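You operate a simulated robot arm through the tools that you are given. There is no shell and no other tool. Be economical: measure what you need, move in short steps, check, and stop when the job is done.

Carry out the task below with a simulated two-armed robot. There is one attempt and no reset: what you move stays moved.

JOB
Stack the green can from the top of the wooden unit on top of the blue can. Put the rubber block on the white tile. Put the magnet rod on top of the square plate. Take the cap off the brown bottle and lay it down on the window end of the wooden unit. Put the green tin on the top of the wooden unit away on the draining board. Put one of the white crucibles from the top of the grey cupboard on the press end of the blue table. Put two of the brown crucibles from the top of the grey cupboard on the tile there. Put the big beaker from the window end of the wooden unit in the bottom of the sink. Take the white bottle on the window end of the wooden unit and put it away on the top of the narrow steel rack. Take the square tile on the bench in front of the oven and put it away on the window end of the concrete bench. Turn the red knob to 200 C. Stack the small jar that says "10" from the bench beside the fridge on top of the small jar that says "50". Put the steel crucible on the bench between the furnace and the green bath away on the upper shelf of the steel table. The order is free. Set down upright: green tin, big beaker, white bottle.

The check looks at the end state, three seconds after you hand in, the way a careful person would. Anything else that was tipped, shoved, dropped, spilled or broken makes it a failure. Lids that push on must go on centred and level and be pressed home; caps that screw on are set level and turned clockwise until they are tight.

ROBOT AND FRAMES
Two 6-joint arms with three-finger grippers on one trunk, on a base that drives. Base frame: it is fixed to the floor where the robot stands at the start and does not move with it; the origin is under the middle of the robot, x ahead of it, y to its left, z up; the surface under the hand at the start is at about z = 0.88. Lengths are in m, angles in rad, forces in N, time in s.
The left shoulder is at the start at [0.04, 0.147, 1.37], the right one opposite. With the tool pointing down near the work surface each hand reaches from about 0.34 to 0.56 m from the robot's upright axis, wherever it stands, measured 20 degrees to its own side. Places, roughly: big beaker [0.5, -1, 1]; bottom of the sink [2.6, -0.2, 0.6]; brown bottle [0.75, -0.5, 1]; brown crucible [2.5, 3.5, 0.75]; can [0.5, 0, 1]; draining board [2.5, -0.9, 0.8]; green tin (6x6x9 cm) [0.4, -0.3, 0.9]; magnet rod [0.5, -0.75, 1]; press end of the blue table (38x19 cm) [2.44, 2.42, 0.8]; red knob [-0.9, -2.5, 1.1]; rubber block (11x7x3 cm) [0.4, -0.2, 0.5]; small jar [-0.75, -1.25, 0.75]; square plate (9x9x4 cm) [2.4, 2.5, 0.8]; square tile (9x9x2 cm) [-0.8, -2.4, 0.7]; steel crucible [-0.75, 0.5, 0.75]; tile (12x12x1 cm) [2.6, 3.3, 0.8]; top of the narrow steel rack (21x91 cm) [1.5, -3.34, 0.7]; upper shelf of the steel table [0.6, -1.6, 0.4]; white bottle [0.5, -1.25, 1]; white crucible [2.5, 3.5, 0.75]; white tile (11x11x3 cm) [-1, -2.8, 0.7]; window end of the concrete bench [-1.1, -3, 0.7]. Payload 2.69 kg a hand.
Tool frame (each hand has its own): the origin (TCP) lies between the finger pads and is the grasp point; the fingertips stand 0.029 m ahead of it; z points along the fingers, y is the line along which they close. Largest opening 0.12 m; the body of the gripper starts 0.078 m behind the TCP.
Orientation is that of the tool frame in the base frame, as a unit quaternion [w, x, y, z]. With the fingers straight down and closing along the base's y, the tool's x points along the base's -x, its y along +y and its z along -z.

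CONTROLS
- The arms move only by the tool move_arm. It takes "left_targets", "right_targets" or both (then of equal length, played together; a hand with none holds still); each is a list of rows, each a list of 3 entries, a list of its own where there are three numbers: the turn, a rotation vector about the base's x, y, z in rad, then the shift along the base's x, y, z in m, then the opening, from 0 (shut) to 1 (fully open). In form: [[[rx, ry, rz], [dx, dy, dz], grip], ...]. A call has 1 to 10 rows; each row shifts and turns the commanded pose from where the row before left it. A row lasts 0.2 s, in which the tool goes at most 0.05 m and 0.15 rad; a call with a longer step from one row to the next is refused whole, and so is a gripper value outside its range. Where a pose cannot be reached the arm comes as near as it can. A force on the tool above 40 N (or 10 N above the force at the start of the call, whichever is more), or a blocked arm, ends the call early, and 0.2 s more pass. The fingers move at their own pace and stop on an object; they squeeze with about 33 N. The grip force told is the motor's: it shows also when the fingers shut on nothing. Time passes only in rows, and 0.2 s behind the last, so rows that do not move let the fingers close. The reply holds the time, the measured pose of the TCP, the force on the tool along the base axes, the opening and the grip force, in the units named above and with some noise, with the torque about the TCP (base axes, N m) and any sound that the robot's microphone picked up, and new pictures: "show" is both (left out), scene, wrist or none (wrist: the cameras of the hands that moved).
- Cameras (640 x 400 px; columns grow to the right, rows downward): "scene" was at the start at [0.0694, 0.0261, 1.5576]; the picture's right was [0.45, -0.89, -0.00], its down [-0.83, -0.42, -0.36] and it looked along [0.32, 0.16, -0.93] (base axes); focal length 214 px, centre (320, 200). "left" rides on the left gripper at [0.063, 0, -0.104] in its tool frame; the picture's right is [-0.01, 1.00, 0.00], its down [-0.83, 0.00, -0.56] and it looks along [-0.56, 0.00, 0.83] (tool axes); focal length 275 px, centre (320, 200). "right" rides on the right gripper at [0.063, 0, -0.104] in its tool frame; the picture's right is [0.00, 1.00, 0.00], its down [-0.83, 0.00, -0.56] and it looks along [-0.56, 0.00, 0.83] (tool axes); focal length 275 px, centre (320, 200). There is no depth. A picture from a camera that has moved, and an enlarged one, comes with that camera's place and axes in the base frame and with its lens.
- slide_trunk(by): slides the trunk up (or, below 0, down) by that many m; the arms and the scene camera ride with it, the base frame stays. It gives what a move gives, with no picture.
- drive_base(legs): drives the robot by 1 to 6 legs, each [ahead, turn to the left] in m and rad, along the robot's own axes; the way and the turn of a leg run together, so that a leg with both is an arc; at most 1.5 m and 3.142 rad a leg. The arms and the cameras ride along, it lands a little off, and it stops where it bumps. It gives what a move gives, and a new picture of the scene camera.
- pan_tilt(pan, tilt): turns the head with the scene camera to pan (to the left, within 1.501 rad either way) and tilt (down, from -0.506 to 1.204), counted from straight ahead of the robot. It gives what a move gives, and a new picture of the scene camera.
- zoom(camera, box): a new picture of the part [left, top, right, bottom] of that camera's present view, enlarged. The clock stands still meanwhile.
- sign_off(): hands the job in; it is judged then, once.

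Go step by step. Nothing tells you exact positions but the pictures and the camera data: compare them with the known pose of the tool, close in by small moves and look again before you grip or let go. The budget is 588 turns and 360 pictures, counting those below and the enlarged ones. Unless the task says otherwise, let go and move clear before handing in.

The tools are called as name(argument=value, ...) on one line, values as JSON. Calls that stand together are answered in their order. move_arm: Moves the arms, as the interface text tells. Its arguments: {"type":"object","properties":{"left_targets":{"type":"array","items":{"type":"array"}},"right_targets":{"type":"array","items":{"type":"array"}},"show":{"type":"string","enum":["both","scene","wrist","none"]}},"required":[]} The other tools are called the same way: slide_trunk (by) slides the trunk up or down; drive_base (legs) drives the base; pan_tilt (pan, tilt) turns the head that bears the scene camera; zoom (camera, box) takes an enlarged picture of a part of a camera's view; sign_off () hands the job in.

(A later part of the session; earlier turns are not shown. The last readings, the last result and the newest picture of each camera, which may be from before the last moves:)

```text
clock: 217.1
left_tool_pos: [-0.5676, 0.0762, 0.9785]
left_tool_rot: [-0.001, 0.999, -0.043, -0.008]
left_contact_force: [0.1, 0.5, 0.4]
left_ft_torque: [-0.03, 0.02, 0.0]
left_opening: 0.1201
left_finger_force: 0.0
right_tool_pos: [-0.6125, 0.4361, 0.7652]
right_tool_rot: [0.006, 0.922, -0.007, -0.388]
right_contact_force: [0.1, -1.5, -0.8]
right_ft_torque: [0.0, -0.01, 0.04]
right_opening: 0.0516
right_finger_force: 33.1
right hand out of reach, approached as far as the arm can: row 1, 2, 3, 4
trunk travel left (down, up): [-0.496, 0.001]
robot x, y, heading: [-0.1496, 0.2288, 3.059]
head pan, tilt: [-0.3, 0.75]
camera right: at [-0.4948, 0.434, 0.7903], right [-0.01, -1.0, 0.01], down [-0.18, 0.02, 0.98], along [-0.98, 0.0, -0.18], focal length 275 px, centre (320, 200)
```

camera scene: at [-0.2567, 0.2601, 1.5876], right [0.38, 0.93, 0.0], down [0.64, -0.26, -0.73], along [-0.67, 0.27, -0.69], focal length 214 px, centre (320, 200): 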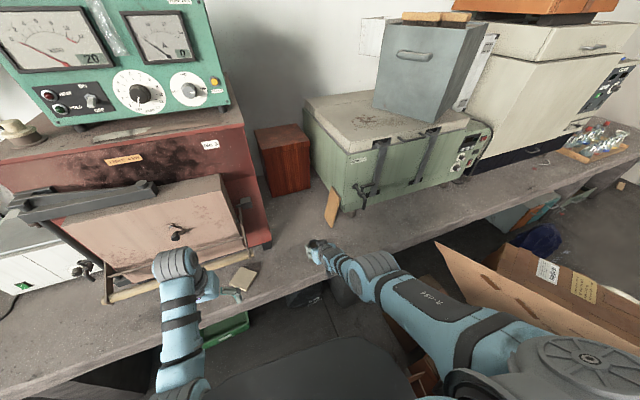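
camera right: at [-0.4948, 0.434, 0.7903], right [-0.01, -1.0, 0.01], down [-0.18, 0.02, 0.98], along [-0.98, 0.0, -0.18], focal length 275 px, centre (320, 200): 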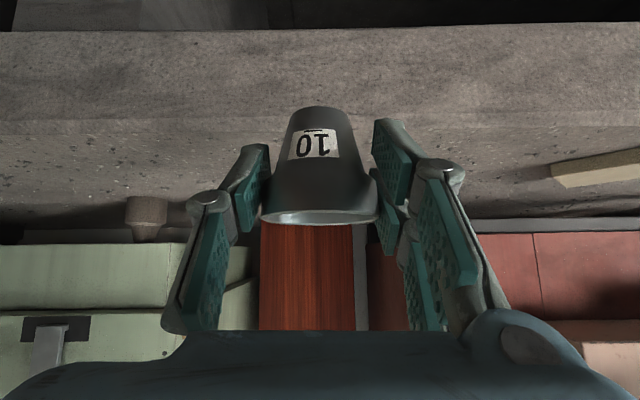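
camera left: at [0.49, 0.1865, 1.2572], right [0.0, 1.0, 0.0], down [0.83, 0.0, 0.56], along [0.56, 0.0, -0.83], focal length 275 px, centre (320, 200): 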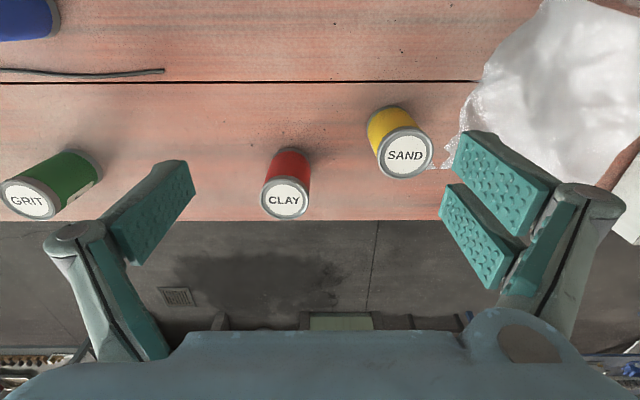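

drive_base(legs=[[-0.03, 0], [0, 1.65]])

```text
clock: 217.9
left_tool_pos: [-0.556, 0.0765, 0.9777]
left_tool_rot: [0.0, 0.999, -0.044, -0.006]
left_contact_force: [-0.1, -0.2, -0.6]
left_ft_torque: [-0.01, -0.03, 0.0]
left_opening: 0.12
left_finger_force: 0.0
right_tool_pos: [-0.6012, 0.4344, 0.7616]
right_tool_rot: [0.006, 0.922, -0.008, -0.387]
right_contact_force: [-0.4, 1.0, -0.8]
right_ft_torque: [0.0, -0.02, -0.02]
right_opening: 0.0518
right_finger_force: 33.2
trunk travel left (down, up): [-0.496, 0.001]
robot x, y, heading: [-0.1339, 0.2257, 3.058]
head pan, tilt: [-0.3, 0.75]
stopped in leg 1: the robot was blocked; the commanded pose is now the measured one
camera scene: at [-0.2378, 0.2585, 1.5878], right [0.38, 0.93, 0.0], down [0.64, -0.26, -0.73], along [-0.67, 0.27, -0.69], focal length 214 px, centre (320, 200)
```

scene: 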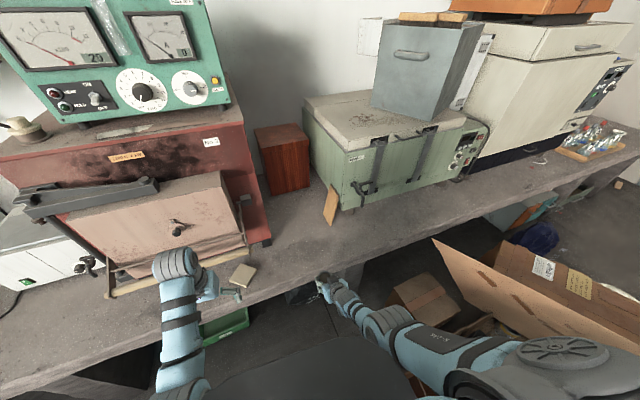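

Blocked behind. Let me look at the floor on the right side and behind before turning.

pan_tilt(pan=-1.5, tilt=1.1)

pan_tilt(pan=-1.0, tilt=0.9)

```text
clock: 219.3
left_tool_pos: [-0.5505, 0.0765, 0.9797]
left_tool_rot: [0.0, 0.999, -0.042, -0.01]
left_contact_force: [-0.4, -0.9, -0.2]
left_ft_torque: [-0.03, 0.01, 0.0]
left_opening: 0.1199
left_finger_force: 0.1
right_tool_pos: [-0.597, 0.4327, 0.7637]
right_tool_rot: [0.006, 0.922, -0.008, -0.388]
right_contact_force: [-0.8, -0.6, -1.1]
right_ft_torque: [0.0, 0.0, 0.03]
right_opening: 0.0519
right_finger_force: 33.1
trunk travel left (down, up): [-0.496, 0.001]
robot x, y, heading: [-0.1307, 0.2239, 3.056]
head pan, tilt: [-1.499, 1.1]
camera scene: at [-0.1529, 0.2899, 1.5626], right [1.0, -0.01, 0.0], down [-0.01, -0.89, -0.45], along [0.01, 0.45, -0.89], focal length 214 px, centre (320, 200)
```

scene: 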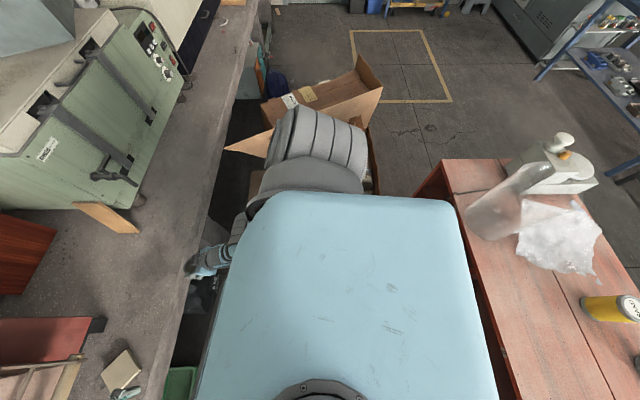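

```text
clock: 220.2
left_tool_pos: [-0.5492, 0.0766, 0.9794]
left_tool_rot: [0.0, 0.999, -0.042, -0.009]
left_contact_force: [-0.9, -0.5, 0.3]
left_ft_torque: [0.02, -0.01, 0.03]
left_opening: 0.12
left_finger_force: 0.1
right_tool_pos: [-0.5971, 0.4334, 0.7627]
right_tool_rot: [0.006, 0.921, -0.009, -0.389]
right_contact_force: [0.8, -0.4, -1.2]
right_ft_torque: [-0.01, -0.01, -0.01]
right_opening: 0.0518
right_finger_force: 32.4
trunk travel left (down, up): [-0.496, 0.001]
robot x, y, heading: [-0.1321, 0.224, 3.056]
head pan, tilt: [-1.0, 0.901]
camera scene: at [-0.1885, 0.2934, 1.5764], right [0.88, 0.47, 0.0], down [0.37, -0.69, -0.62], along [-0.29, 0.55, -0.78], focal length 214 px, centre (320, 200)
```

scene: 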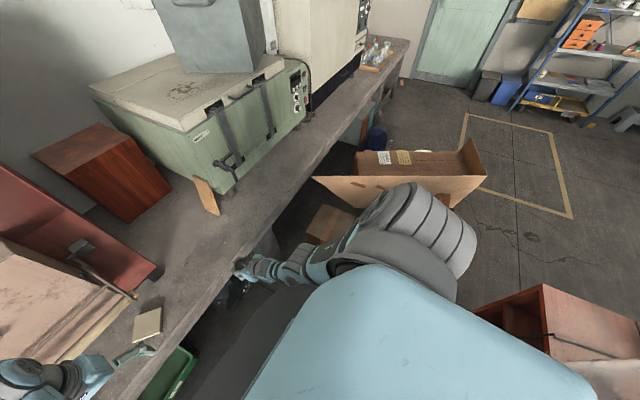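

The carton stands at about [−0.15, 0.63] on the floor, so I'll leave by a tight forward-left arc instead of turning on the spot, with the hand raised slightly.

move_arm(right_targets=[[[0, 0, 0], [0.0, -0.02, 0.015], 0], [[0, 0, 0], [0.0, -0.02, 0.01], 0], [[0, 0, 0], [0, 0, 0], 0]], show="none")

drive_base(legs=[[0.2, 1.62]])

```text
clock: 221.0
left_tool_pos: [-0.5502, 0.0757, 0.979]
left_tool_rot: [0.0, 0.999, -0.044, -0.009]
left_contact_force: [-0.3, -0.4, -0.3]
left_ft_torque: [0.02, -0.01, 0.02]
left_opening: 0.1201
left_finger_force: 0.1
right_tool_pos: [-0.5975, 0.3941, 0.7878]
right_tool_rot: [0.007, 0.921, -0.008, -0.389]
right_contact_force: [0.3, 0.1, -1.5]
right_ft_torque: [0.01, 0.01, -0.03]
right_opening: 0.0517
right_finger_force: 32.8
trunk travel left (down, up): [-0.496, 0.001]
robot x, y, heading: [-0.1341, 0.2257, 3.055]
head pan, tilt: [-1.0, 0.901]
```

```text
clock: 225.4
left_tool_pos: [-0.0972, -0.31, 0.9721]
left_tool_rot: [0.012, 0.717, 0.696, -0.011]
left_contact_force: [0.8, 0.5, -0.4]
left_ft_torque: [0.01, 0.04, -0.01]
left_opening: 0.1199
left_finger_force: 0.0
right_tool_pos: [-0.4122, -0.3695, 0.7877]
right_tool_rot: [0.288, 0.638, 0.664, -0.263]
right_contact_force: [0.5, 1.1, -1.0]
right_ft_torque: [0.06, 0.0, -0.01]
right_opening: 0.0514
right_finger_force: 33.6
trunk travel left (down, up): [-0.496, 0.001]
robot x, y, heading: [-0.2708, 0.102, -1.601]
head pan, tilt: [-1.0, 0.901]
cut short: leg 1
camera scene: at [-0.335, 0.0455, 1.5765], right [-0.51, 0.86, 0.0], down [0.67, 0.4, -0.62], along [-0.53, -0.32, -0.78], focal length 214 px, centre (320, 200)
```

scene: 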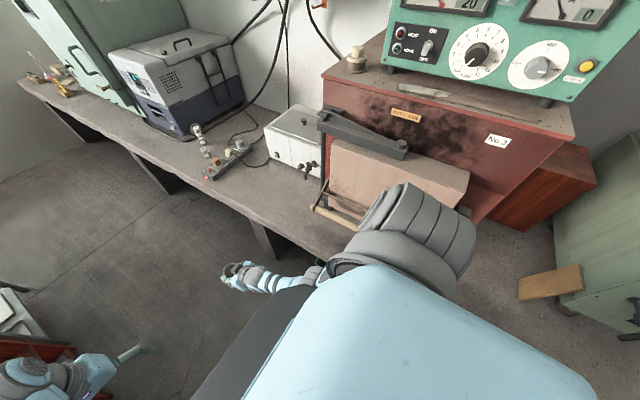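

drive_base(legs=[[0, 0.1], [1.3, 0]])

pan_tilt(pan=0.7, tilt=0.75)

```text
clock: 232.3
left_tool_pos: [0.0502, -1.5579, 0.9726]
left_tool_rot: [0.013, 0.675, 0.738, -0.01]
left_contact_force: [-0.3, 0.1, 0.2]
left_ft_torque: [-0.02, 0.04, 0.0]
left_opening: 0.1202
left_finger_force: 0.0
right_tool_pos: [-0.2538, -1.6542, 0.7879]
right_tool_rot: [0.303, 0.597, 0.701, -0.245]
right_contact_force: [0.8, 0.2, -0.1]
right_ft_torque: [-0.01, 0.03, 0.03]
right_opening: 0.0515
right_finger_force: 33.3
trunk travel left (down, up): [-0.496, 0.001]
robot x, y, heading: [-0.1691, -1.1687, -1.484]
head pan, tilt: [-1.0, 0.901]
camera scene: at [-0.2276, -1.2327, 1.5765], right [-0.61, 0.79, 0.0], down [0.62, 0.48, -0.62], along [-0.49, -0.38, -0.78], focal length 214 px, centre (320, 200)
```

scene: 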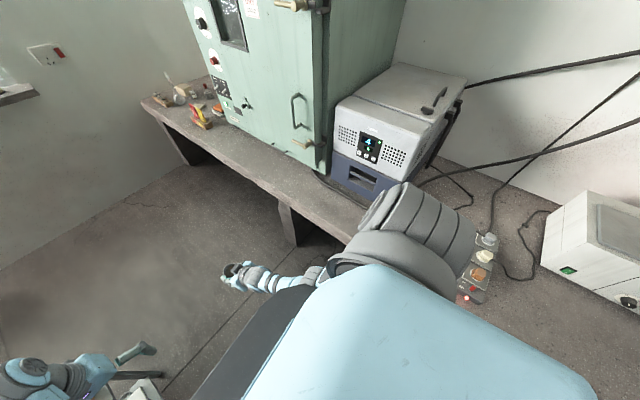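

```text
clock: 234.0
left_tool_pos: [0.0513, -1.5572, 0.9735]
left_tool_rot: [0.012, 0.675, 0.738, -0.01]
left_contact_force: [-0.4, -0.2, 0.5]
left_ft_torque: [-0.03, 0.01, -0.02]
left_opening: 0.12
left_finger_force: 0.0
right_tool_pos: [-0.2552, -1.6551, 0.7872]
right_tool_rot: [0.303, 0.597, 0.701, -0.244]
right_contact_force: [0.4, 0.1, -0.8]
right_ft_torque: [0.02, 0.01, -0.01]
right_opening: 0.0516
right_finger_force: 33.0
trunk travel left (down, up): [-0.496, 0.001]
robot x, y, heading: [-0.1707, -1.1669, -1.481]
head pan, tilt: [0.7, 0.75]
camera scene: at [-0.1091, -1.246, 1.5884], right [-0.71, -0.71, 0.0], down [-0.48, 0.48, -0.73], along [0.52, -0.52, -0.68], focal length 214 px, centre (320, 200)
```

scene: 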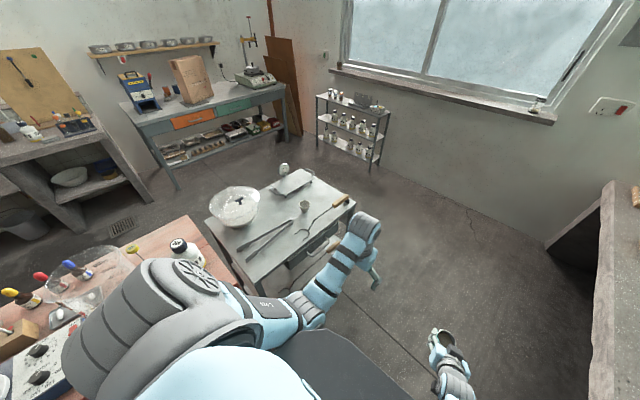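

The steel table spans about x 0.28–0.74, y −1.33 to −1.93, top ≈0.85. Reposition to face it from the aisle.

drive_base(legs=[[0, -0.45], [0.28, 0], [0, 1.93]])

```text
clock: 241.8
left_tool_pos: [0.1468, -1.2496, 0.9719]
left_tool_rot: [0.017, 0.014, 1.0, 0.001]
left_contact_force: [0.2, -0.5, 0.4]
left_ft_torque: [0.04, 0.01, 0.01]
left_opening: 0.1198
left_finger_force: 0.2
right_tool_pos: [0.209, -1.5644, 0.7879]
right_tool_rot: [0.388, -0.02, 0.921, 0.018]
right_contact_force: [-0.3, 0.6, 0.0]
right_ft_torque: [-0.01, 0.03, 0.03]
right_opening: 0.0516
right_finger_force: 33.0
trunk travel left (down, up): [-0.496, 0.001]
robot x, y, heading: [-0.2682, -1.426, -0.027]
head pan, tilt: [0.7, 0.75]
camera scene: at [-0.1817, -1.3717, 1.5884], right [0.62, -0.78, 0.0], down [-0.53, -0.43, -0.73], along [0.57, 0.46, -0.68], focal length 214 px, centre (320, 200)
```

scene: 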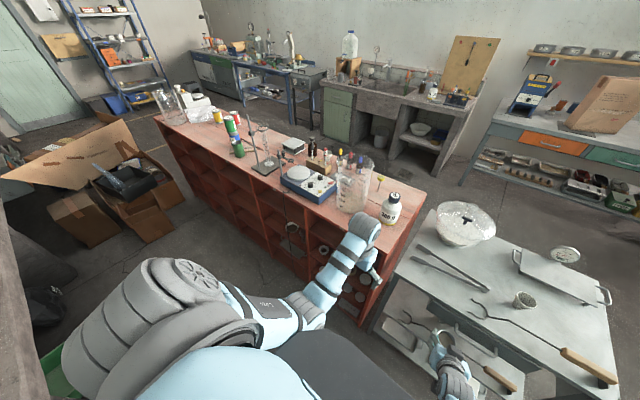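

Now lower the trunk with both hands over the aisle, and look into the shelf.

slide_trunk(by=-0.22)

pan_tilt(pan=-0.35, tilt=0.7)

zoom(camera="right", box=[0, 0, 640, 400])

```text
clock: 244.2
left_tool_pos: [0.1461, -1.2505, 0.7532]
left_tool_rot: [0.016, 0.013, 1.0, 0.0]
left_contact_force: [0.8, -0.4, 0.3]
left_ft_torque: [-0.04, 0.0, -0.02]
left_opening: 0.1197
left_finger_force: 0.1
right_tool_pos: [0.2081, -1.5648, 0.5679]
right_tool_rot: [0.388, -0.021, 0.921, 0.019]
right_contact_force: [0.5, -0.2, -0.8]
right_ft_torque: [0.01, 0.01, 0.01]
right_opening: 0.0514
right_finger_force: 32.7
trunk travel left (down, up): [-0.276, 0.221]
robot x, y, heading: [-0.2647, -1.4256, -0.026]
head pan, tilt: [0.7, 0.75]
```

```text
clock: 245.5
left_tool_pos: [0.1447, -1.2513, 0.7526]
left_tool_rot: [0.016, 0.013, 1.0, 0.001]
left_contact_force: [-0.7, -0.1, -0.2]
left_ft_torque: [-0.01, 0.0, 0.03]
left_opening: 0.12
left_finger_force: 0.0
right_tool_pos: [0.2071, -1.5642, 0.569]
right_tool_rot: [0.389, -0.02, 0.921, 0.019]
right_contact_force: [-0.5, 0.1, -0.7]
right_ft_torque: [-0.02, -0.01, -0.02]
right_opening: 0.0514
right_finger_force: 32.9
trunk travel left (down, up): [-0.276, 0.221]
robot x, y, heading: [-0.2673, -1.424, -0.026]
head pan, tilt: [-0.351, 0.7]
camera scene: at [-0.1675, -1.4544, 1.3731], right [-0.37, -0.93, 0.0], down [-0.6, 0.24, -0.76], along [0.71, -0.28, -0.64], focal length 214 px, centre (320, 200)
```

scene: 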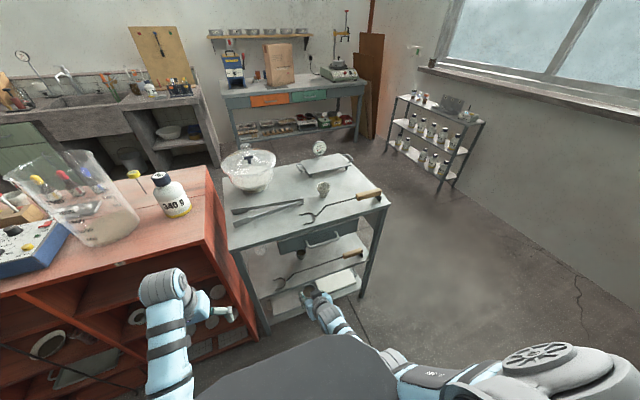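

```text
1.00 times, centred on (320, 200) of right (not enlarged: the box is as wide or as high as the picture)
camera zoom: at [0.089, -1.5717, 0.5951], right [-0.05, 1.0, 0.01], down [0.18, 0.0, 0.98], along [0.98, 0.06, -0.18], focal length 275 px, centre (320, 200)
```

zoom: 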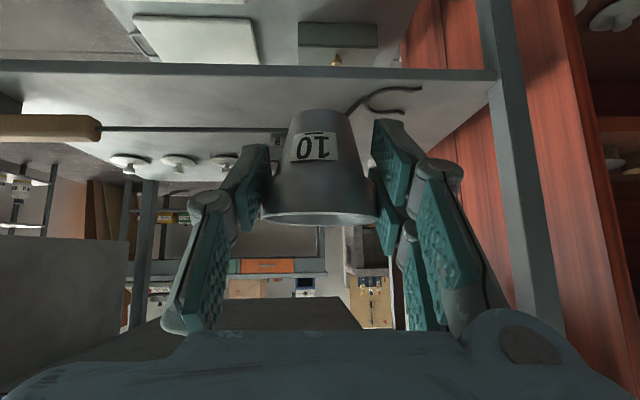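

zoom(camera="scene", box=[225, 190, 395, 320])

```text
3.08 times, centred on (310, 255) of scene
camera zoom: at [-0.1675, -1.4544, 1.3731], right [-0.37, -0.93, 0.0], down [-0.6, 0.24, -0.76], along [0.71, -0.28, -0.64], focal length 660 px, centre (351, 31)
```

zoom: 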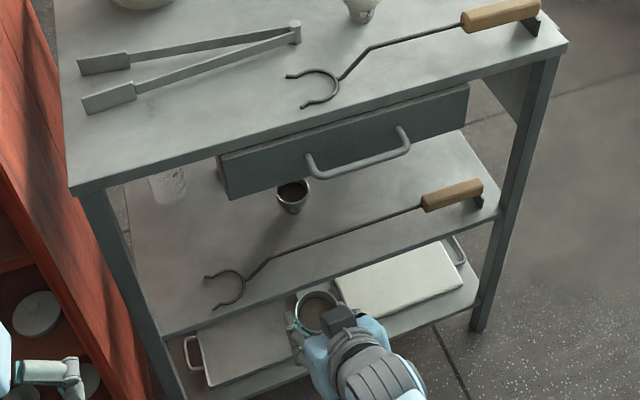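

The drawer blocks a frontal approach, so I'll enter the upper shelf (z≈0.395) from the window end, placing near [0.60, −1.85]. Drive around.

drive_base(legs=[[0, -1.54], [1.13, 0], [0, 1.55], [0.67, 0]])

```text
clock: 262.2
left_tool_pos: [0.7913, -2.4079, 0.7535]
left_tool_rot: [0.016, 0.012, 1.0, 0.001]
left_contact_force: [-0.5, -0.5, 0.2]
left_ft_torque: [0.01, -0.03, 0.01]
left_opening: 0.12
left_finger_force: 0.1
right_tool_pos: [0.8521, -2.7225, 0.5684]
right_tool_rot: [0.389, -0.021, 0.921, 0.019]
right_contact_force: [-0.8, 0.1, -0.3]
right_ft_torque: [0.02, 0.01, 0.03]
right_opening: 0.0514
right_finger_force: 33.0
trunk travel left (down, up): [-0.276, 0.221]
robot x, y, heading: [0.3752, -2.581, -0.022]
head pan, tilt: [-0.351, 0.7]
camera scene: at [0.4767, -2.6122, 1.3731], right [-0.37, -0.93, 0.0], down [-0.6, 0.24, -0.76], along [0.71, -0.28, -0.64], focal length 214 px, centre (320, 200)
```

scene: 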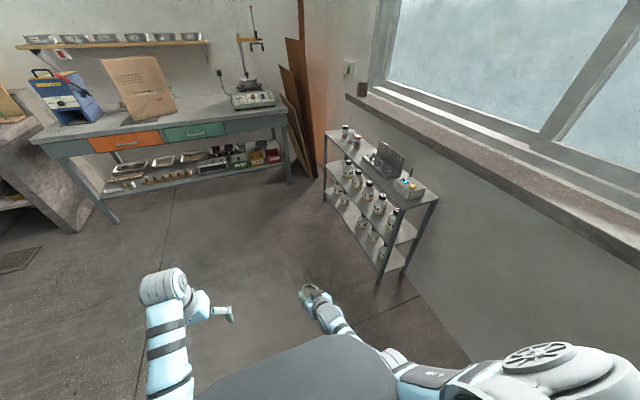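

drive_base(legs=[[0, 1.59]])

pan_tilt(pan=-0.2, tilt=0.8)

zoom(camera="right", box=[0, 0, 640, 400])

```text
clock: 266.5
left_tool_pos: [0.1921, -2.1746, 0.7526]
left_tool_rot: [-0.01, 0.709, -0.705, -0.012]
left_contact_force: [0.4, -0.3, 0.4]
left_ft_torque: [-0.01, 0.03, 0.06]
left_opening: 0.1199
left_finger_force: 0.0
right_tool_pos: [0.5028, -2.1025, 0.5681]
right_tool_rot: [-0.257, 0.677, -0.626, -0.291]
right_contact_force: [-0.6, -1.2, -0.7]
right_ft_torque: [-0.03, -0.01, -0.01]
right_opening: 0.0515
right_finger_force: 33.4
trunk travel left (down, up): [-0.276, 0.221]
robot x, y, heading: [0.3808, -2.5795, 1.576]
head pan, tilt: [-0.351, 0.7]
camera scene: at [0.4062, -2.4801, 1.3731], right [0.94, -0.34, 0.0], down [-0.22, -0.61, -0.76], along [0.26, 0.72, -0.64], focal length 214 px, centre (320, 200)
```

scene: 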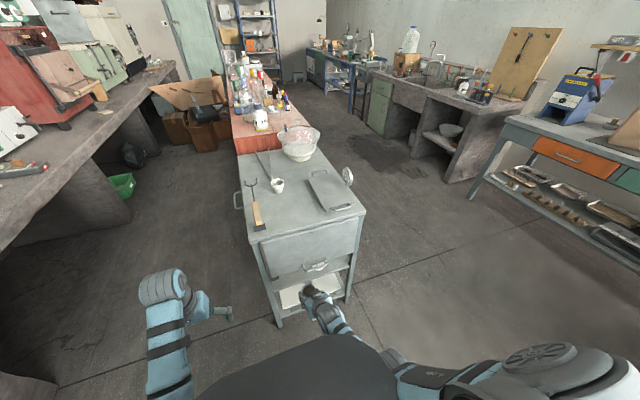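

```text
clock: 267.2
left_tool_pos: [0.1918, -2.1745, 0.7512]
left_tool_rot: [-0.01, 0.709, -0.705, -0.012]
left_contact_force: [0.6, 0.0, 0.6]
left_ft_torque: [0.0, -0.02, 0.0]
left_opening: 0.12
left_finger_force: 0.0
right_tool_pos: [0.5035, -2.1031, 0.5672]
right_tool_rot: [-0.256, 0.676, -0.626, -0.292]
right_contact_force: [0.1, 0.1, -0.5]
right_ft_torque: [-0.05, 0.03, -0.03]
right_opening: 0.0515
right_finger_force: 33.0
trunk travel left (down, up): [-0.276, 0.221]
robot x, y, heading: [0.3818, -2.5833, 1.578]
head pan, tilt: [-0.201, 0.799]
camera scene: at [0.3931, -2.481, 1.3649], right [0.98, -0.19, 0.0], down [-0.14, -0.7, -0.7], along [0.13, 0.68, -0.72], focal length 214 px, centre (320, 200)
```

scene: 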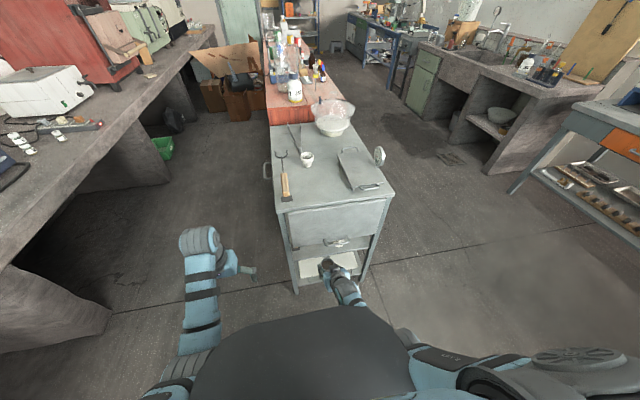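

```text
1.00 times, centred on (320, 200) of right (not enlarged: the box is as wide or as high as the picture)
camera zoom: at [0.514, -2.2216, 0.595], right [-1.0, -0.09, 0.01], down [0.0, 0.18, 0.98], along [-0.09, 0.98, -0.18], focal length 275 px, centre (320, 200)
```

zoom: 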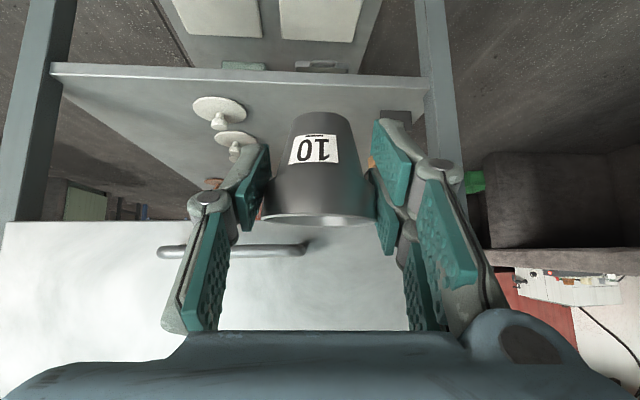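

zoom(camera="scene", box=[260, 180, 420, 300])

```text
3.33 times, centred on (340, 240) of scene
camera zoom: at [0.3931, -2.481, 1.3649], right [0.98, -0.19, 0.0], down [-0.14, -0.7, -0.7], along [0.13, 0.68, -0.72], focal length 715 px, centre (253, 67)
```

zoom: 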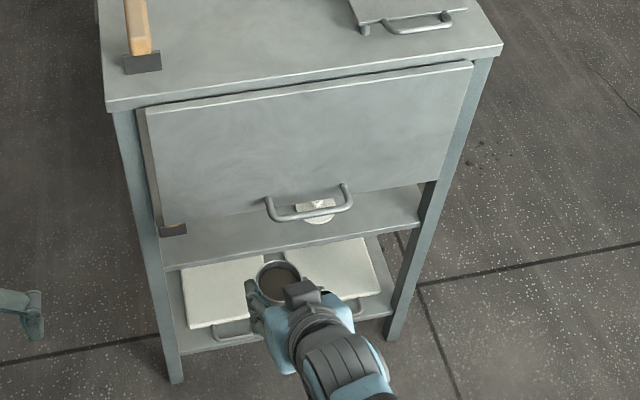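

There's a flap at this end with a gap from z≈0.395 to 0.57; that's enough. Free spot at x≈0.52 between the fork and the white discs. Lower and drive in slowly.

slide_trunk(by=-0.1)

drive_base(legs=[[0.1, 0]])

zoom(camera="right", box=[0, 0, 640, 400])

```text
clock: 268.5
left_tool_pos: [0.1925, -2.1753, 0.6527]
left_tool_rot: [-0.011, 0.71, -0.704, -0.012]
left_contact_force: [0.1, -0.2, 0.5]
left_ft_torque: [0.0, -0.03, -0.01]
left_opening: 0.1199
left_finger_force: 0.0
right_tool_pos: [0.4992, -2.0432, 0.5191]
right_tool_rot: [-0.291, 0.661, -0.608, -0.329]
right_contact_force: [-0.1, -0.6, -0.5]
right_ft_torque: [-0.01, 0.0, -0.02]
right_opening: 0.0514
right_finger_force: 32.7
trunk travel left (down, up): [-0.176, 0.321]
robot x, y, heading: [0.3776, -2.5813, 1.579]
head pan, tilt: [-0.201, 0.799]
```

```text
clock: 269.6
left_tool_pos: [0.1933, -2.0988, 0.6533]
left_tool_rot: [-0.011, 0.707, -0.707, -0.012]
left_contact_force: [0.7, -0.4, -0.9]
left_ft_torque: [-0.02, -0.04, 0.0]
left_opening: 0.1201
left_finger_force: 0.0
right_tool_pos: [0.5, -1.9685, 0.518]
right_tool_rot: [-0.284, 0.66, -0.616, -0.323]
right_contact_force: [-7.2, -36.7, -22.5]
right_ft_torque: [3.93, 0.74, -1.75]
right_opening: 0.0515
right_finger_force: 33.0
trunk travel left (down, up): [-0.176, 0.321]
robot x, y, heading: [0.3761, -2.5032, 1.575]
head pan, tilt: [-0.201, 0.799]
stopped in leg 1: the force on the tool passed its limit at 1138 N (the readings are from after the stop); the commanded pose is now the measured one
camera scene: at [0.393, -2.4062, 1.2651], right [0.98, -0.2, 0.0], down [-0.14, -0.7, -0.7], along [0.14, 0.68, -0.72], focal length 214 px, centre (320, 200)
```

scene: 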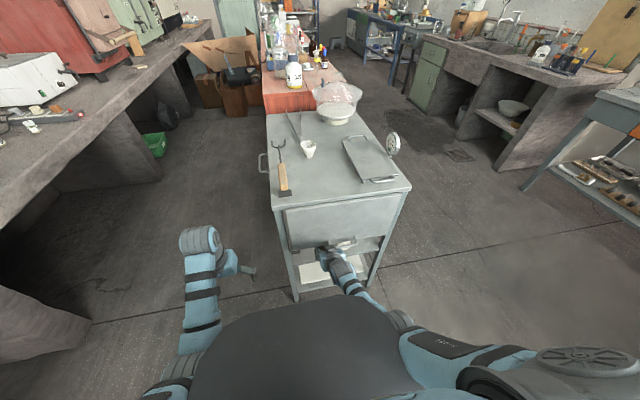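

```text
1.00 times, centred on (320, 200) of right (not enlarged: the box is as wide or as high as the picture)
camera zoom: at [0.51, -2.0892, 0.5336], right [-1.0, -0.08, 0.02], down [0.01, 0.09, 1.0], along [-0.08, 0.99, -0.09], focal length 275 px, centre (320, 200)
```

zoom: 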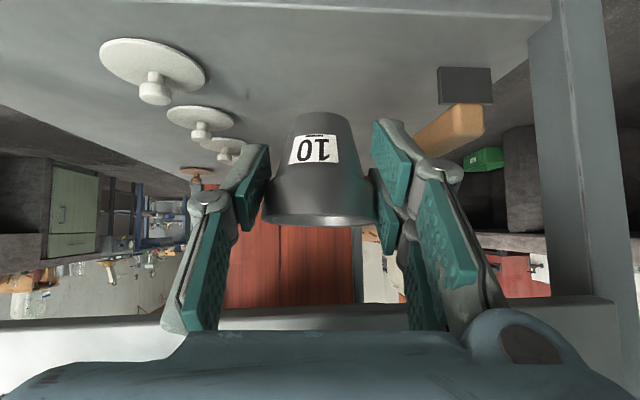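

Strong contact with the flap's handle — back off immediately and look.

drive_base(legs=[[-0.1, 0]])

zoom(camera="scene", box=[240, 170, 420, 300])

zoom(camera="right", box=[0, 0, 640, 400])

```text
clock: 270.8
left_tool_pos: [0.1934, -2.1951, 0.654]
left_tool_rot: [-0.011, 0.708, -0.706, -0.013]
left_contact_force: [-0.2, -0.6, 0.3]
left_ft_torque: [0.03, 0.0, -0.01]
left_opening: 0.1203
left_finger_force: 0.2
right_tool_pos: [0.5, -2.0645, 0.5187]
right_tool_rot: [-0.287, 0.659, -0.614, -0.325]
right_contact_force: [0.8, -1.0, -0.6]
right_ft_torque: [-0.01, -0.01, 0.0]
right_opening: 0.0514
right_finger_force: 33.4
trunk travel left (down, up): [-0.176, 0.321]
robot x, y, heading: [0.3813, -2.6028, 1.57]
head pan, tilt: [-0.201, 0.799]
camera scene: at [0.3933, -2.5028, 1.2656], right [0.98, -0.2, 0.0], down [-0.14, -0.7, -0.7], along [0.14, 0.68, -0.72], focal length 214 px, centre (320, 200)
```

scene: 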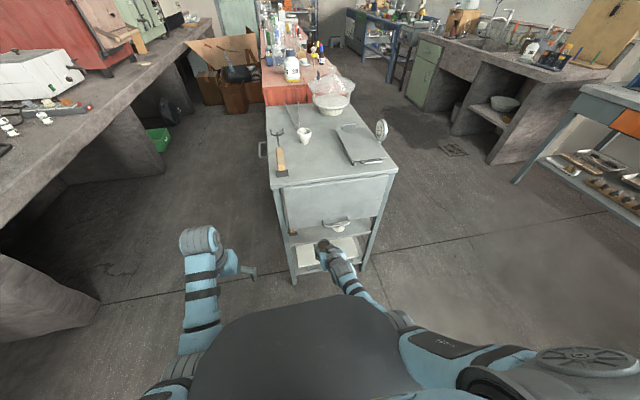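

```text
3.08 times, centred on (330, 235) of scene
camera zoom: at [0.3933, -2.5028, 1.2656], right [0.98, -0.2, 0.0], down [-0.14, -0.7, -0.7], along [0.14, 0.68, -0.72], focal length 660 px, centre (289, 92)
```

zoom: 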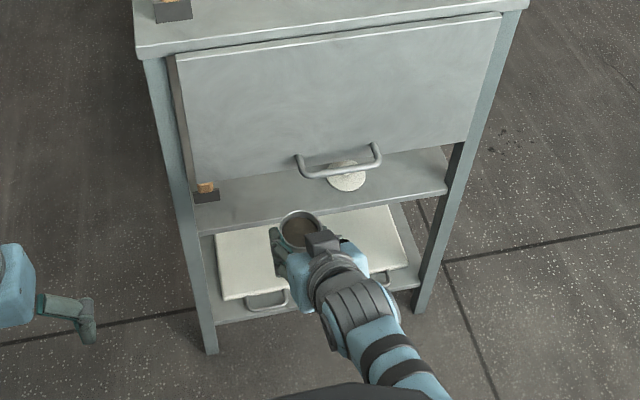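

```text
1.00 times, centred on (320, 200) of right (not enlarged: the box is as wide or as high as the picture)
camera zoom: at [0.5106, -2.1855, 0.5345], right [-1.0, -0.08, 0.02], down [0.01, 0.09, 1.0], along [-0.08, 0.99, -0.09], focal length 275 px, centre (320, 200)
```

zoom: 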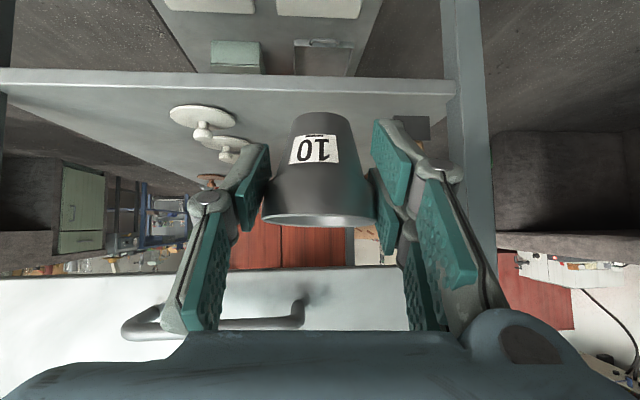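

Nothing seems displaced and the crucible is still held. The folded elbow seems to be the issue; I'll back off, stretch the arm out and up, and level the crucible, then lower the trunk.

drive_base(legs=[[-0.08, 0]])

move_arm(right_targets=[[[-0.033, -0.003, 0.002], [0, 0.015, 0.02], 0], [[-0.033, -0.003, 0.002], [0, 0.02, 0.02], 0], [[-0.033, -0.003, 0.002], [0, 0.02, 0.02], 0], [[0, 0, 0], [0, 0, 0], 0]], show="none")

slide_trunk(by=-0.06)

```text
clock: 271.8
left_tool_pos: [0.1931, -2.2758, 0.6536]
left_tool_rot: [-0.01, 0.709, -0.705, -0.012]
left_contact_force: [0.5, -0.3, -1.2]
left_ft_torque: [0.03, 0.02, 0.02]
left_opening: 0.1203
left_finger_force: 0.1
right_tool_pos: [0.5007, -2.1459, 0.5196]
right_tool_rot: [-0.287, 0.659, -0.615, -0.324]
right_contact_force: [0.6, -0.4, -1.4]
right_ft_torque: [-0.01, -0.01, 0.01]
right_opening: 0.0515
right_finger_force: 32.9
trunk travel left (down, up): [-0.176, 0.321]
robot x, y, heading: [0.3803, -2.6841, 1.58]
head pan, tilt: [-0.201, 0.799]
camera scene: at [0.3935, -2.5842, 1.2656], right [0.98, -0.2, 0.0], down [-0.14, -0.7, -0.7], along [0.14, 0.68, -0.72], focal length 214 px, centre (320, 200)
```

scene: 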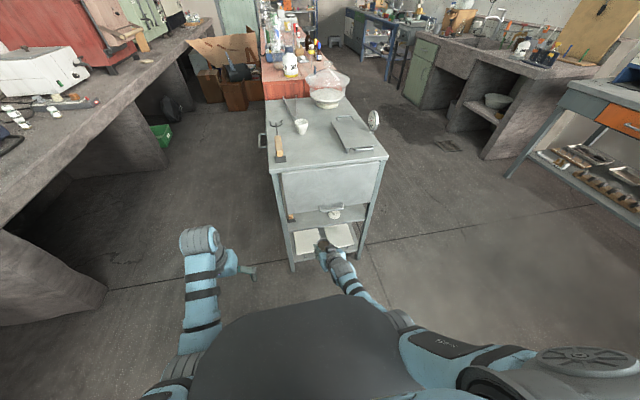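

```text
clock: 272.8
left_tool_pos: [0.1934, -2.2765, 0.6537]
left_tool_rot: [-0.011, 0.708, -0.706, -0.012]
left_contact_force: [-0.5, 0.2, 0.4]
left_ft_torque: [-0.01, -0.03, 0.01]
left_opening: 0.12
left_finger_force: 0.1
right_tool_pos: [0.5002, -2.0922, 0.5805]
right_tool_rot: [-0.255, 0.676, -0.626, -0.292]
right_contact_force: [0.2, 0.6, -1.0]
right_ft_torque: [-0.02, 0.01, 0.0]
right_opening: 0.0513
right_finger_force: 32.8
trunk travel left (down, up): [-0.176, 0.321]
robot x, y, heading: [0.3769, -2.6847, 1.576]
head pan, tilt: [-0.201, 0.799]
```

```text
clock: 273.8
left_tool_pos: [0.1924, -2.2751, 0.5926]
left_tool_rot: [-0.011, 0.708, -0.706, -0.012]
left_contact_force: [-0.2, 0.1, 0.5]
left_ft_torque: [-0.01, -0.05, 0.02]
left_opening: 0.1201
left_finger_force: 0.0
right_tool_pos: [0.5007, -2.0925, 0.5197]
right_tool_rot: [-0.255, 0.676, -0.626, -0.292]
right_contact_force: [0.8, 0.5, -1.0]
right_ft_torque: [-0.01, 0.0, 0.0]
right_opening: 0.0512
right_finger_force: 33.0
trunk travel left (down, up): [-0.116, 0.381]
robot x, y, heading: [0.3727, -2.6858, 1.572]
head pan, tilt: [-0.201, 0.799]
```

slide_trunk(by=-0.055)

zoom(camera="right", box=[0, 0, 640, 400])

```text
clock: 274.8
left_tool_pos: [0.1939, -2.2713, 0.5562]
left_tool_rot: [-0.016, 0.708, -0.706, -0.016]
left_contact_force: [-0.5, 0.0, 0.3]
left_ft_torque: [0.04, 0.01, 0.03]
left_opening: 0.1199
left_finger_force: 0.1
right_tool_pos: [0.5003, -2.0908, 0.4805]
right_tool_rot: [-0.256, 0.676, -0.625, -0.293]
right_contact_force: [0.6, -0.4, -0.7]
right_ft_torque: [0.01, -0.02, 0.04]
right_opening: 0.0514
right_finger_force: 32.5
trunk travel left (down, up): [-0.061, 0.436]
robot x, y, heading: [0.3801, -2.6833, 1.573]
head pan, tilt: [-0.201, 0.799]
```

```text
1.00 times, centred on (320, 200) of right (not enlarged: the box is as wide or as high as the picture)
camera zoom: at [0.5112, -2.2104, 0.5066], right [-1.0, -0.09, 0.02], down [0.0, 0.18, 0.98], along [-0.09, 0.98, -0.18], focal length 275 px, centre (320, 200)
```

zoom: 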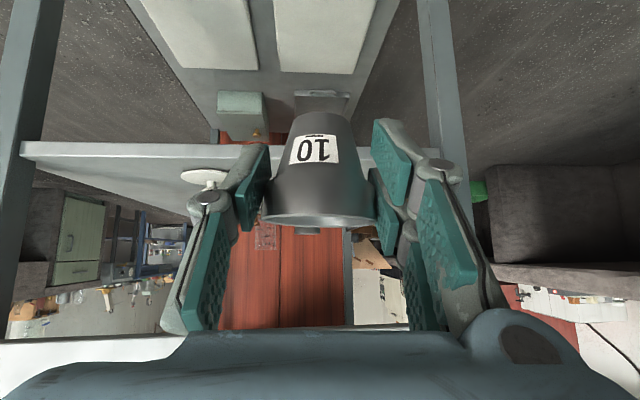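

move_arm(right_targets=[[[0, 0, 0], [0, 0, 0], 0], [[0, 0, 0], [0, 0, 0], 0], [[0, 0, 0], [0, 0, 0], 0]], show="none")

```text
clock: 275.6
left_tool_pos: [0.195, -2.2649, 0.561]
left_tool_rot: [-0.022, 0.708, -0.706, -0.022]
left_contact_force: [0.4, 0.4, 0.2]
left_ft_torque: [-0.03, 0.02, 0.0]
left_opening: 0.1201
left_finger_force: 0.0
right_tool_pos: [0.5002, -2.0913, 0.4766]
right_tool_rot: [-0.256, 0.676, -0.626, -0.292]
right_contact_force: [0.7, -0.3, -0.9]
right_ft_torque: [-0.01, 0.02, 0.01]
right_opening: 0.0515
right_finger_force: 32.8
trunk travel left (down, up): [-0.061, 0.436]
robot x, y, heading: [0.378, -2.682, 1.572]
head pan, tilt: [-0.201, 0.799]
```

Handle spans x≈0.52–0.63; I'll shift the hand to x≈0.475 and creep in, checking as I go.

move_arm(right_targets=[[[0, 0, 0], [-0.012, 0, 0], 0], [[0, 0, 0], [-0.013, 0, 0], 0], [[0, 0, 0], [0, 0, 0], 0]], left_targets=[[[0, 0, 0], [-0.02, 0.03, 0.01], 1], [[0, 0, 0], [-0.02, 0.03, 0.02], 1], [[0, 0, 0], [0, 0.02, 0.02], 1]], show="none")

drive_base(legs=[[0.09, 0]])

zoom(camera="right", box=[0, 0, 640, 400])

zoom(camera="scene", box=[240, 180, 400, 300])

```text
clock: 276.4
left_tool_pos: [0.1537, -2.1972, 0.5863]
left_tool_rot: [-0.01, 0.708, -0.706, -0.012]
left_contact_force: [0.2, -0.2, 0.1]
left_ft_torque: [-0.03, -0.02, 0.02]
left_opening: 0.12
left_finger_force: 0.0
right_tool_pos: [0.4749, -2.0919, 0.4638]
right_tool_rot: [-0.256, 0.675, -0.627, -0.291]
right_contact_force: [0.2, 1.0, -0.9]
right_ft_torque: [0.0, 0.01, 0.03]
right_opening: 0.0514
right_finger_force: 33.1
trunk travel left (down, up): [-0.061, 0.436]
robot x, y, heading: [0.3801, -2.6844, 1.573]
head pan, tilt: [-0.201, 0.799]
```

```text
clock: 277.5
left_tool_pos: [0.1532, -2.1085, 0.5873]
left_tool_rot: [-0.011, 0.709, -0.705, -0.011]
left_contact_force: [0.5, 0.6, -1.2]
left_ft_torque: [0.0, 0.02, 0.02]
left_opening: 0.1201
left_finger_force: 0.0
right_tool_pos: [0.4744, -2.0034, 0.4635]
right_tool_rot: [-0.255, 0.677, -0.625, -0.293]
right_contact_force: [-0.4, 0.3, -1.3]
right_ft_torque: [-0.05, 0.0, 0.0]
right_opening: 0.0514
right_finger_force: 32.9
trunk travel left (down, up): [-0.061, 0.436]
robot x, y, heading: [0.3786, -2.5976, 1.57]
head pan, tilt: [-0.201, 0.799]
camera scene: at [0.393, -2.494, 1.1489], right [0.98, -0.2, 0.0], down [-0.14, -0.7, -0.7], along [0.14, 0.68, -0.72], focal length 214 px, centre (320, 200)
```

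scene: 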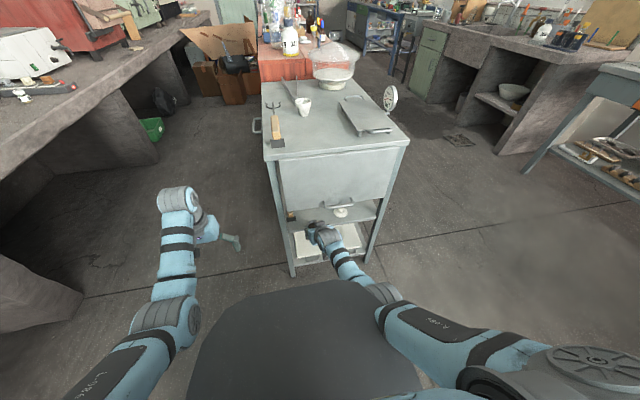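

```text
1.00 times, centred on (320, 200) of right (not enlarged: the box is as wide or as high as the picture)
camera zoom: at [0.4846, -2.1213, 0.4908], right [-1.0, -0.09, 0.02], down [0.0, 0.19, 0.98], along [-0.09, 0.98, -0.18], focal length 275 px, centre (320, 200)
```

zoom: 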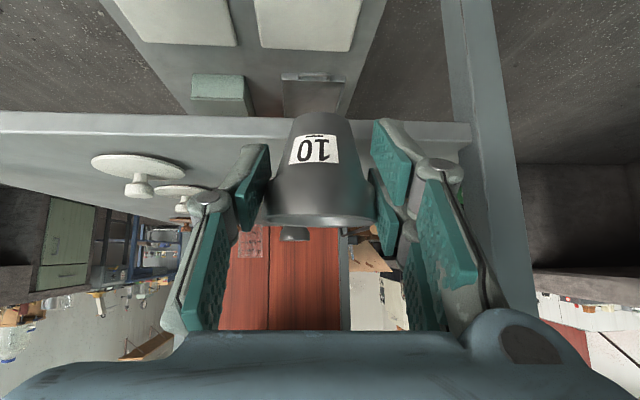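

```text
3.33 times, centred on (320, 240) of scene
camera zoom: at [0.393, -2.494, 1.1489], right [0.98, -0.2, 0.0], down [-0.14, -0.7, -0.7], along [0.14, 0.68, -0.72], focal length 715 px, centre (320, 67)
```

zoom: 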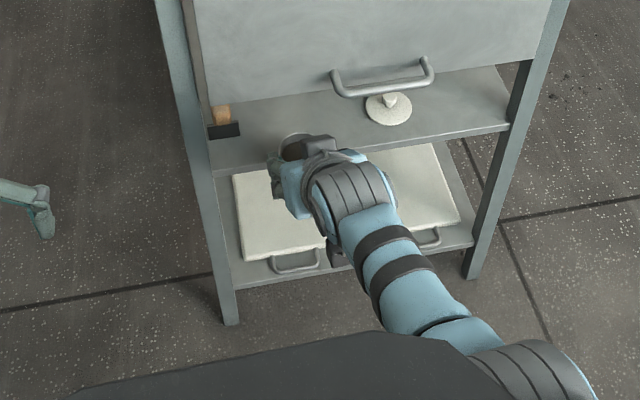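

slide_trunk(by=0.02)

drive_base(legs=[[0.07, 0]])

zoom(camera="right", box=[0, 0, 640, 400])

zoom(camera="scene", box=[240, 180, 400, 300])

```text
clock: 278.1
left_tool_pos: [0.1527, -2.1089, 0.6078]
left_tool_rot: [-0.011, 0.708, -0.706, -0.012]
left_contact_force: [-0.2, 0.6, -0.6]
left_ft_torque: [0.02, 0.01, 0.01]
left_opening: 0.12
left_finger_force: 0.0
right_tool_pos: [0.4742, -2.0038, 0.4838]
right_tool_rot: [-0.256, 0.676, -0.627, -0.291]
right_contact_force: [-0.2, 0.4, -0.7]
right_ft_torque: [-0.04, 0.01, -0.01]
right_opening: 0.0514
right_finger_force: 32.4
trunk travel left (down, up): [-0.081, 0.416]
robot x, y, heading: [0.3765, -2.5918, 1.575]
head pan, tilt: [-0.201, 0.799]
```

```text
clock: 279.2
left_tool_pos: [0.1549, -2.0534, 0.6099]
left_tool_rot: [0.011, -0.706, 0.708, 0.012]
left_contact_force: [-0.9, 0.0, 0.2]
left_ft_torque: [0.01, 0.04, 0.03]
left_opening: 0.1199
left_finger_force: 0.0
right_tool_pos: [0.4739, -1.9508, 0.4823]
right_tool_rot: [-0.254, 0.676, -0.628, -0.291]
right_contact_force: [-0.4, -10.8, 5.7]
right_ft_torque: [0.84, -0.13, -0.2]
right_opening: 0.0512
right_finger_force: 33.3
trunk travel left (down, up): [-0.081, 0.416]
robot x, y, heading: [0.3754, -2.5418, 1.569]
head pan, tilt: [-0.201, 0.799]
stopped in leg 1: the force on the tool passed its limit at 562 N (the readings are from after the stop); the commanded pose is now the measured one
camera scene: at [0.3931, -2.4406, 1.1694], right [0.98, -0.2, 0.0], down [-0.14, -0.7, -0.7], along [0.14, 0.68, -0.72], focal length 214 px, centre (320, 200)
```

scene: 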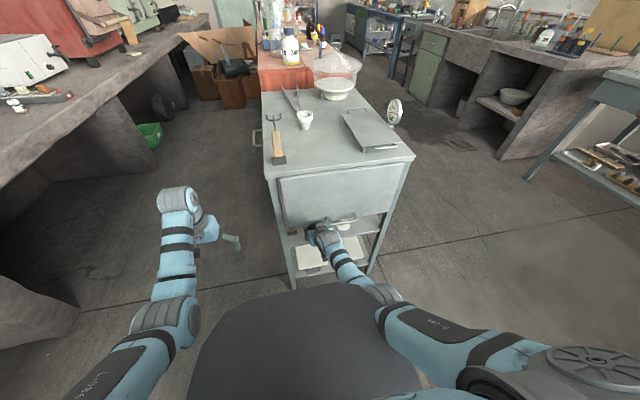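

```text
1.00 times, centred on (320, 200) of right (not enlarged: the box is as wide or as high as the picture)
camera zoom: at [0.4842, -2.0695, 0.5099], right [-1.0, -0.08, 0.02], down [0.0, 0.19, 0.98], along [-0.09, 0.98, -0.19], focal length 275 px, centre (320, 200)
```

zoom: 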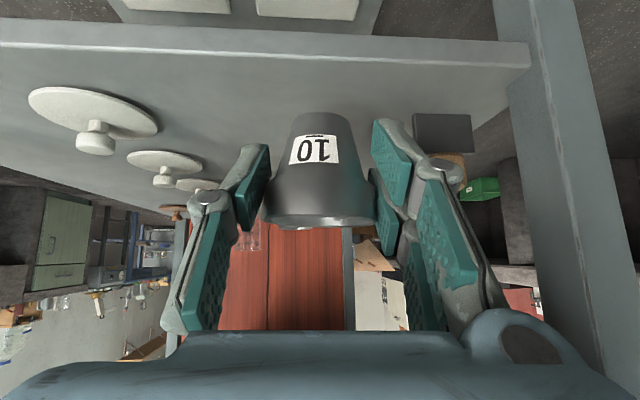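

```text
3.33 times, centred on (320, 240) of scene
camera zoom: at [0.3931, -2.4406, 1.1694], right [0.98, -0.2, 0.0], down [-0.14, -0.7, -0.7], along [0.14, 0.68, -0.72], focal length 715 px, centre (320, 67)
```

zoom: 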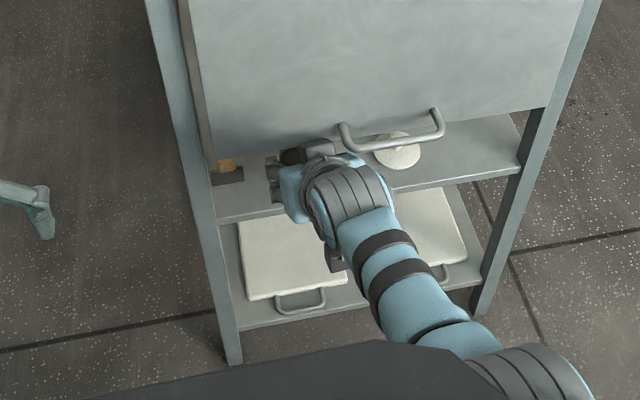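

The wrist is caught by the handle. The far side of the table (x≈0.81) is open, so I'll back out and go round to approach from there.

drive_base(legs=[[-0.17, 0]])

slide_trunk(by=0.1)

drive_base(legs=[[0, -1.57], [1.12, 0], [0, 1.57], [0.4, 0]])

```text
clock: 280.6
left_tool_pos: [0.1556, -2.2209, 0.6084]
left_tool_rot: [0.01, -0.707, 0.707, 0.012]
left_contact_force: [0.6, -0.2, -0.8]
left_ft_torque: [0.04, 0.0, 0.01]
left_opening: 0.1202
left_finger_force: 0.1
right_tool_pos: [0.4751, -2.1191, 0.4815]
right_tool_rot: [-0.253, 0.675, -0.629, -0.29]
right_contact_force: [0.2, 0.0, -1.2]
right_ft_torque: [-0.05, 0.0, 0.0]
right_opening: 0.0513
right_finger_force: 32.5
trunk travel left (down, up): [-0.081, 0.416]
robot x, y, heading: [0.3771, -2.7082, 1.568]
head pan, tilt: [-0.201, 0.799]
camera scene: at [0.3932, -2.6085, 1.1693], right [0.98, -0.2, 0.0], down [-0.14, -0.7, -0.7], along [0.14, 0.68, -0.72], focal length 214 px, centre (320, 200)
```

scene: 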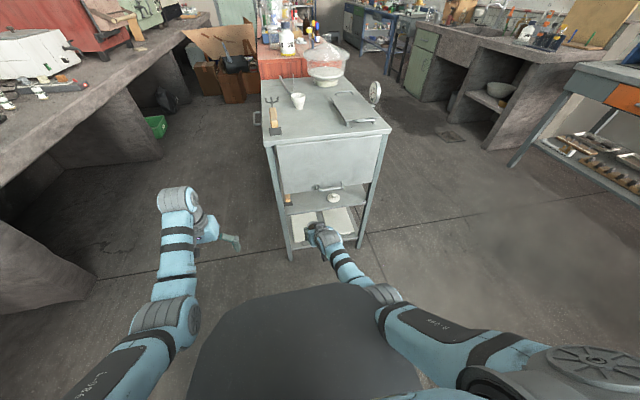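

```text
clock: 282.0
left_tool_pos: [0.1556, -2.2188, 0.7083]
left_tool_rot: [0.011, -0.706, 0.708, 0.011]
left_contact_force: [0.7, -0.1, -0.1]
left_ft_torque: [0.0, -0.04, 0.01]
left_opening: 0.1202
left_finger_force: 0.0
right_tool_pos: [0.4752, -2.1193, 0.5829]
right_tool_rot: [-0.252, 0.676, -0.629, -0.291]
right_contact_force: [-0.2, 0.1, -0.2]
right_ft_torque: [-0.01, 0.01, -0.02]
right_opening: 0.0514
right_finger_force: 33.5
trunk travel left (down, up): [-0.181, 0.316]
robot x, y, heading: [0.3799, -2.7067, 1.572]
head pan, tilt: [-0.201, 0.799]
```

```text
clock: 297.4
left_tool_pos: [1.2822, -1.8077, 0.708]
left_tool_rot: [0.011, -0.703, 0.711, 0.012]
left_contact_force: [-0.1, -0.7, 0.5]
left_ft_torque: [0.02, 0.0, 0.03]
left_opening: 0.12
left_finger_force: 0.2
right_tool_pos: [1.6042, -1.7096, 0.582]
right_tool_rot: [-0.254, 0.673, -0.633, -0.288]
right_contact_force: [0.1, -0.3, -1.5]
right_ft_torque: [0.0, 0.01, 0.03]
right_opening: 0.0511
right_finger_force: 32.9
trunk travel left (down, up): [-0.181, 0.316]
robot x, y, heading: [1.5022, -2.299, 1.561]
head pan, tilt: [-0.201, 0.799]
camera scene: at [1.5183, -2.1968, 1.2705], right [0.98, -0.21, 0.0], down [-0.15, -0.7, -0.7], along [0.15, 0.68, -0.72], focal length 214 px, centre (320, 200)
```

scene: 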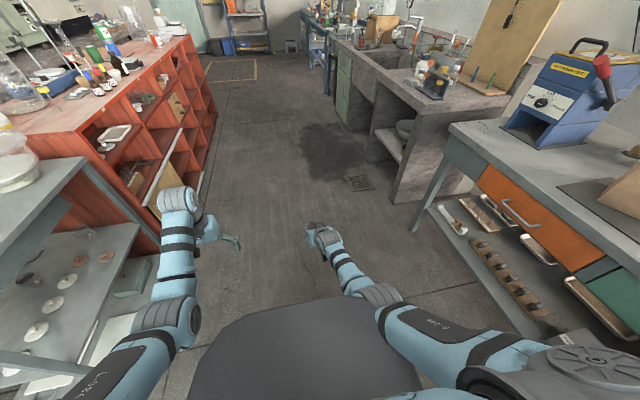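

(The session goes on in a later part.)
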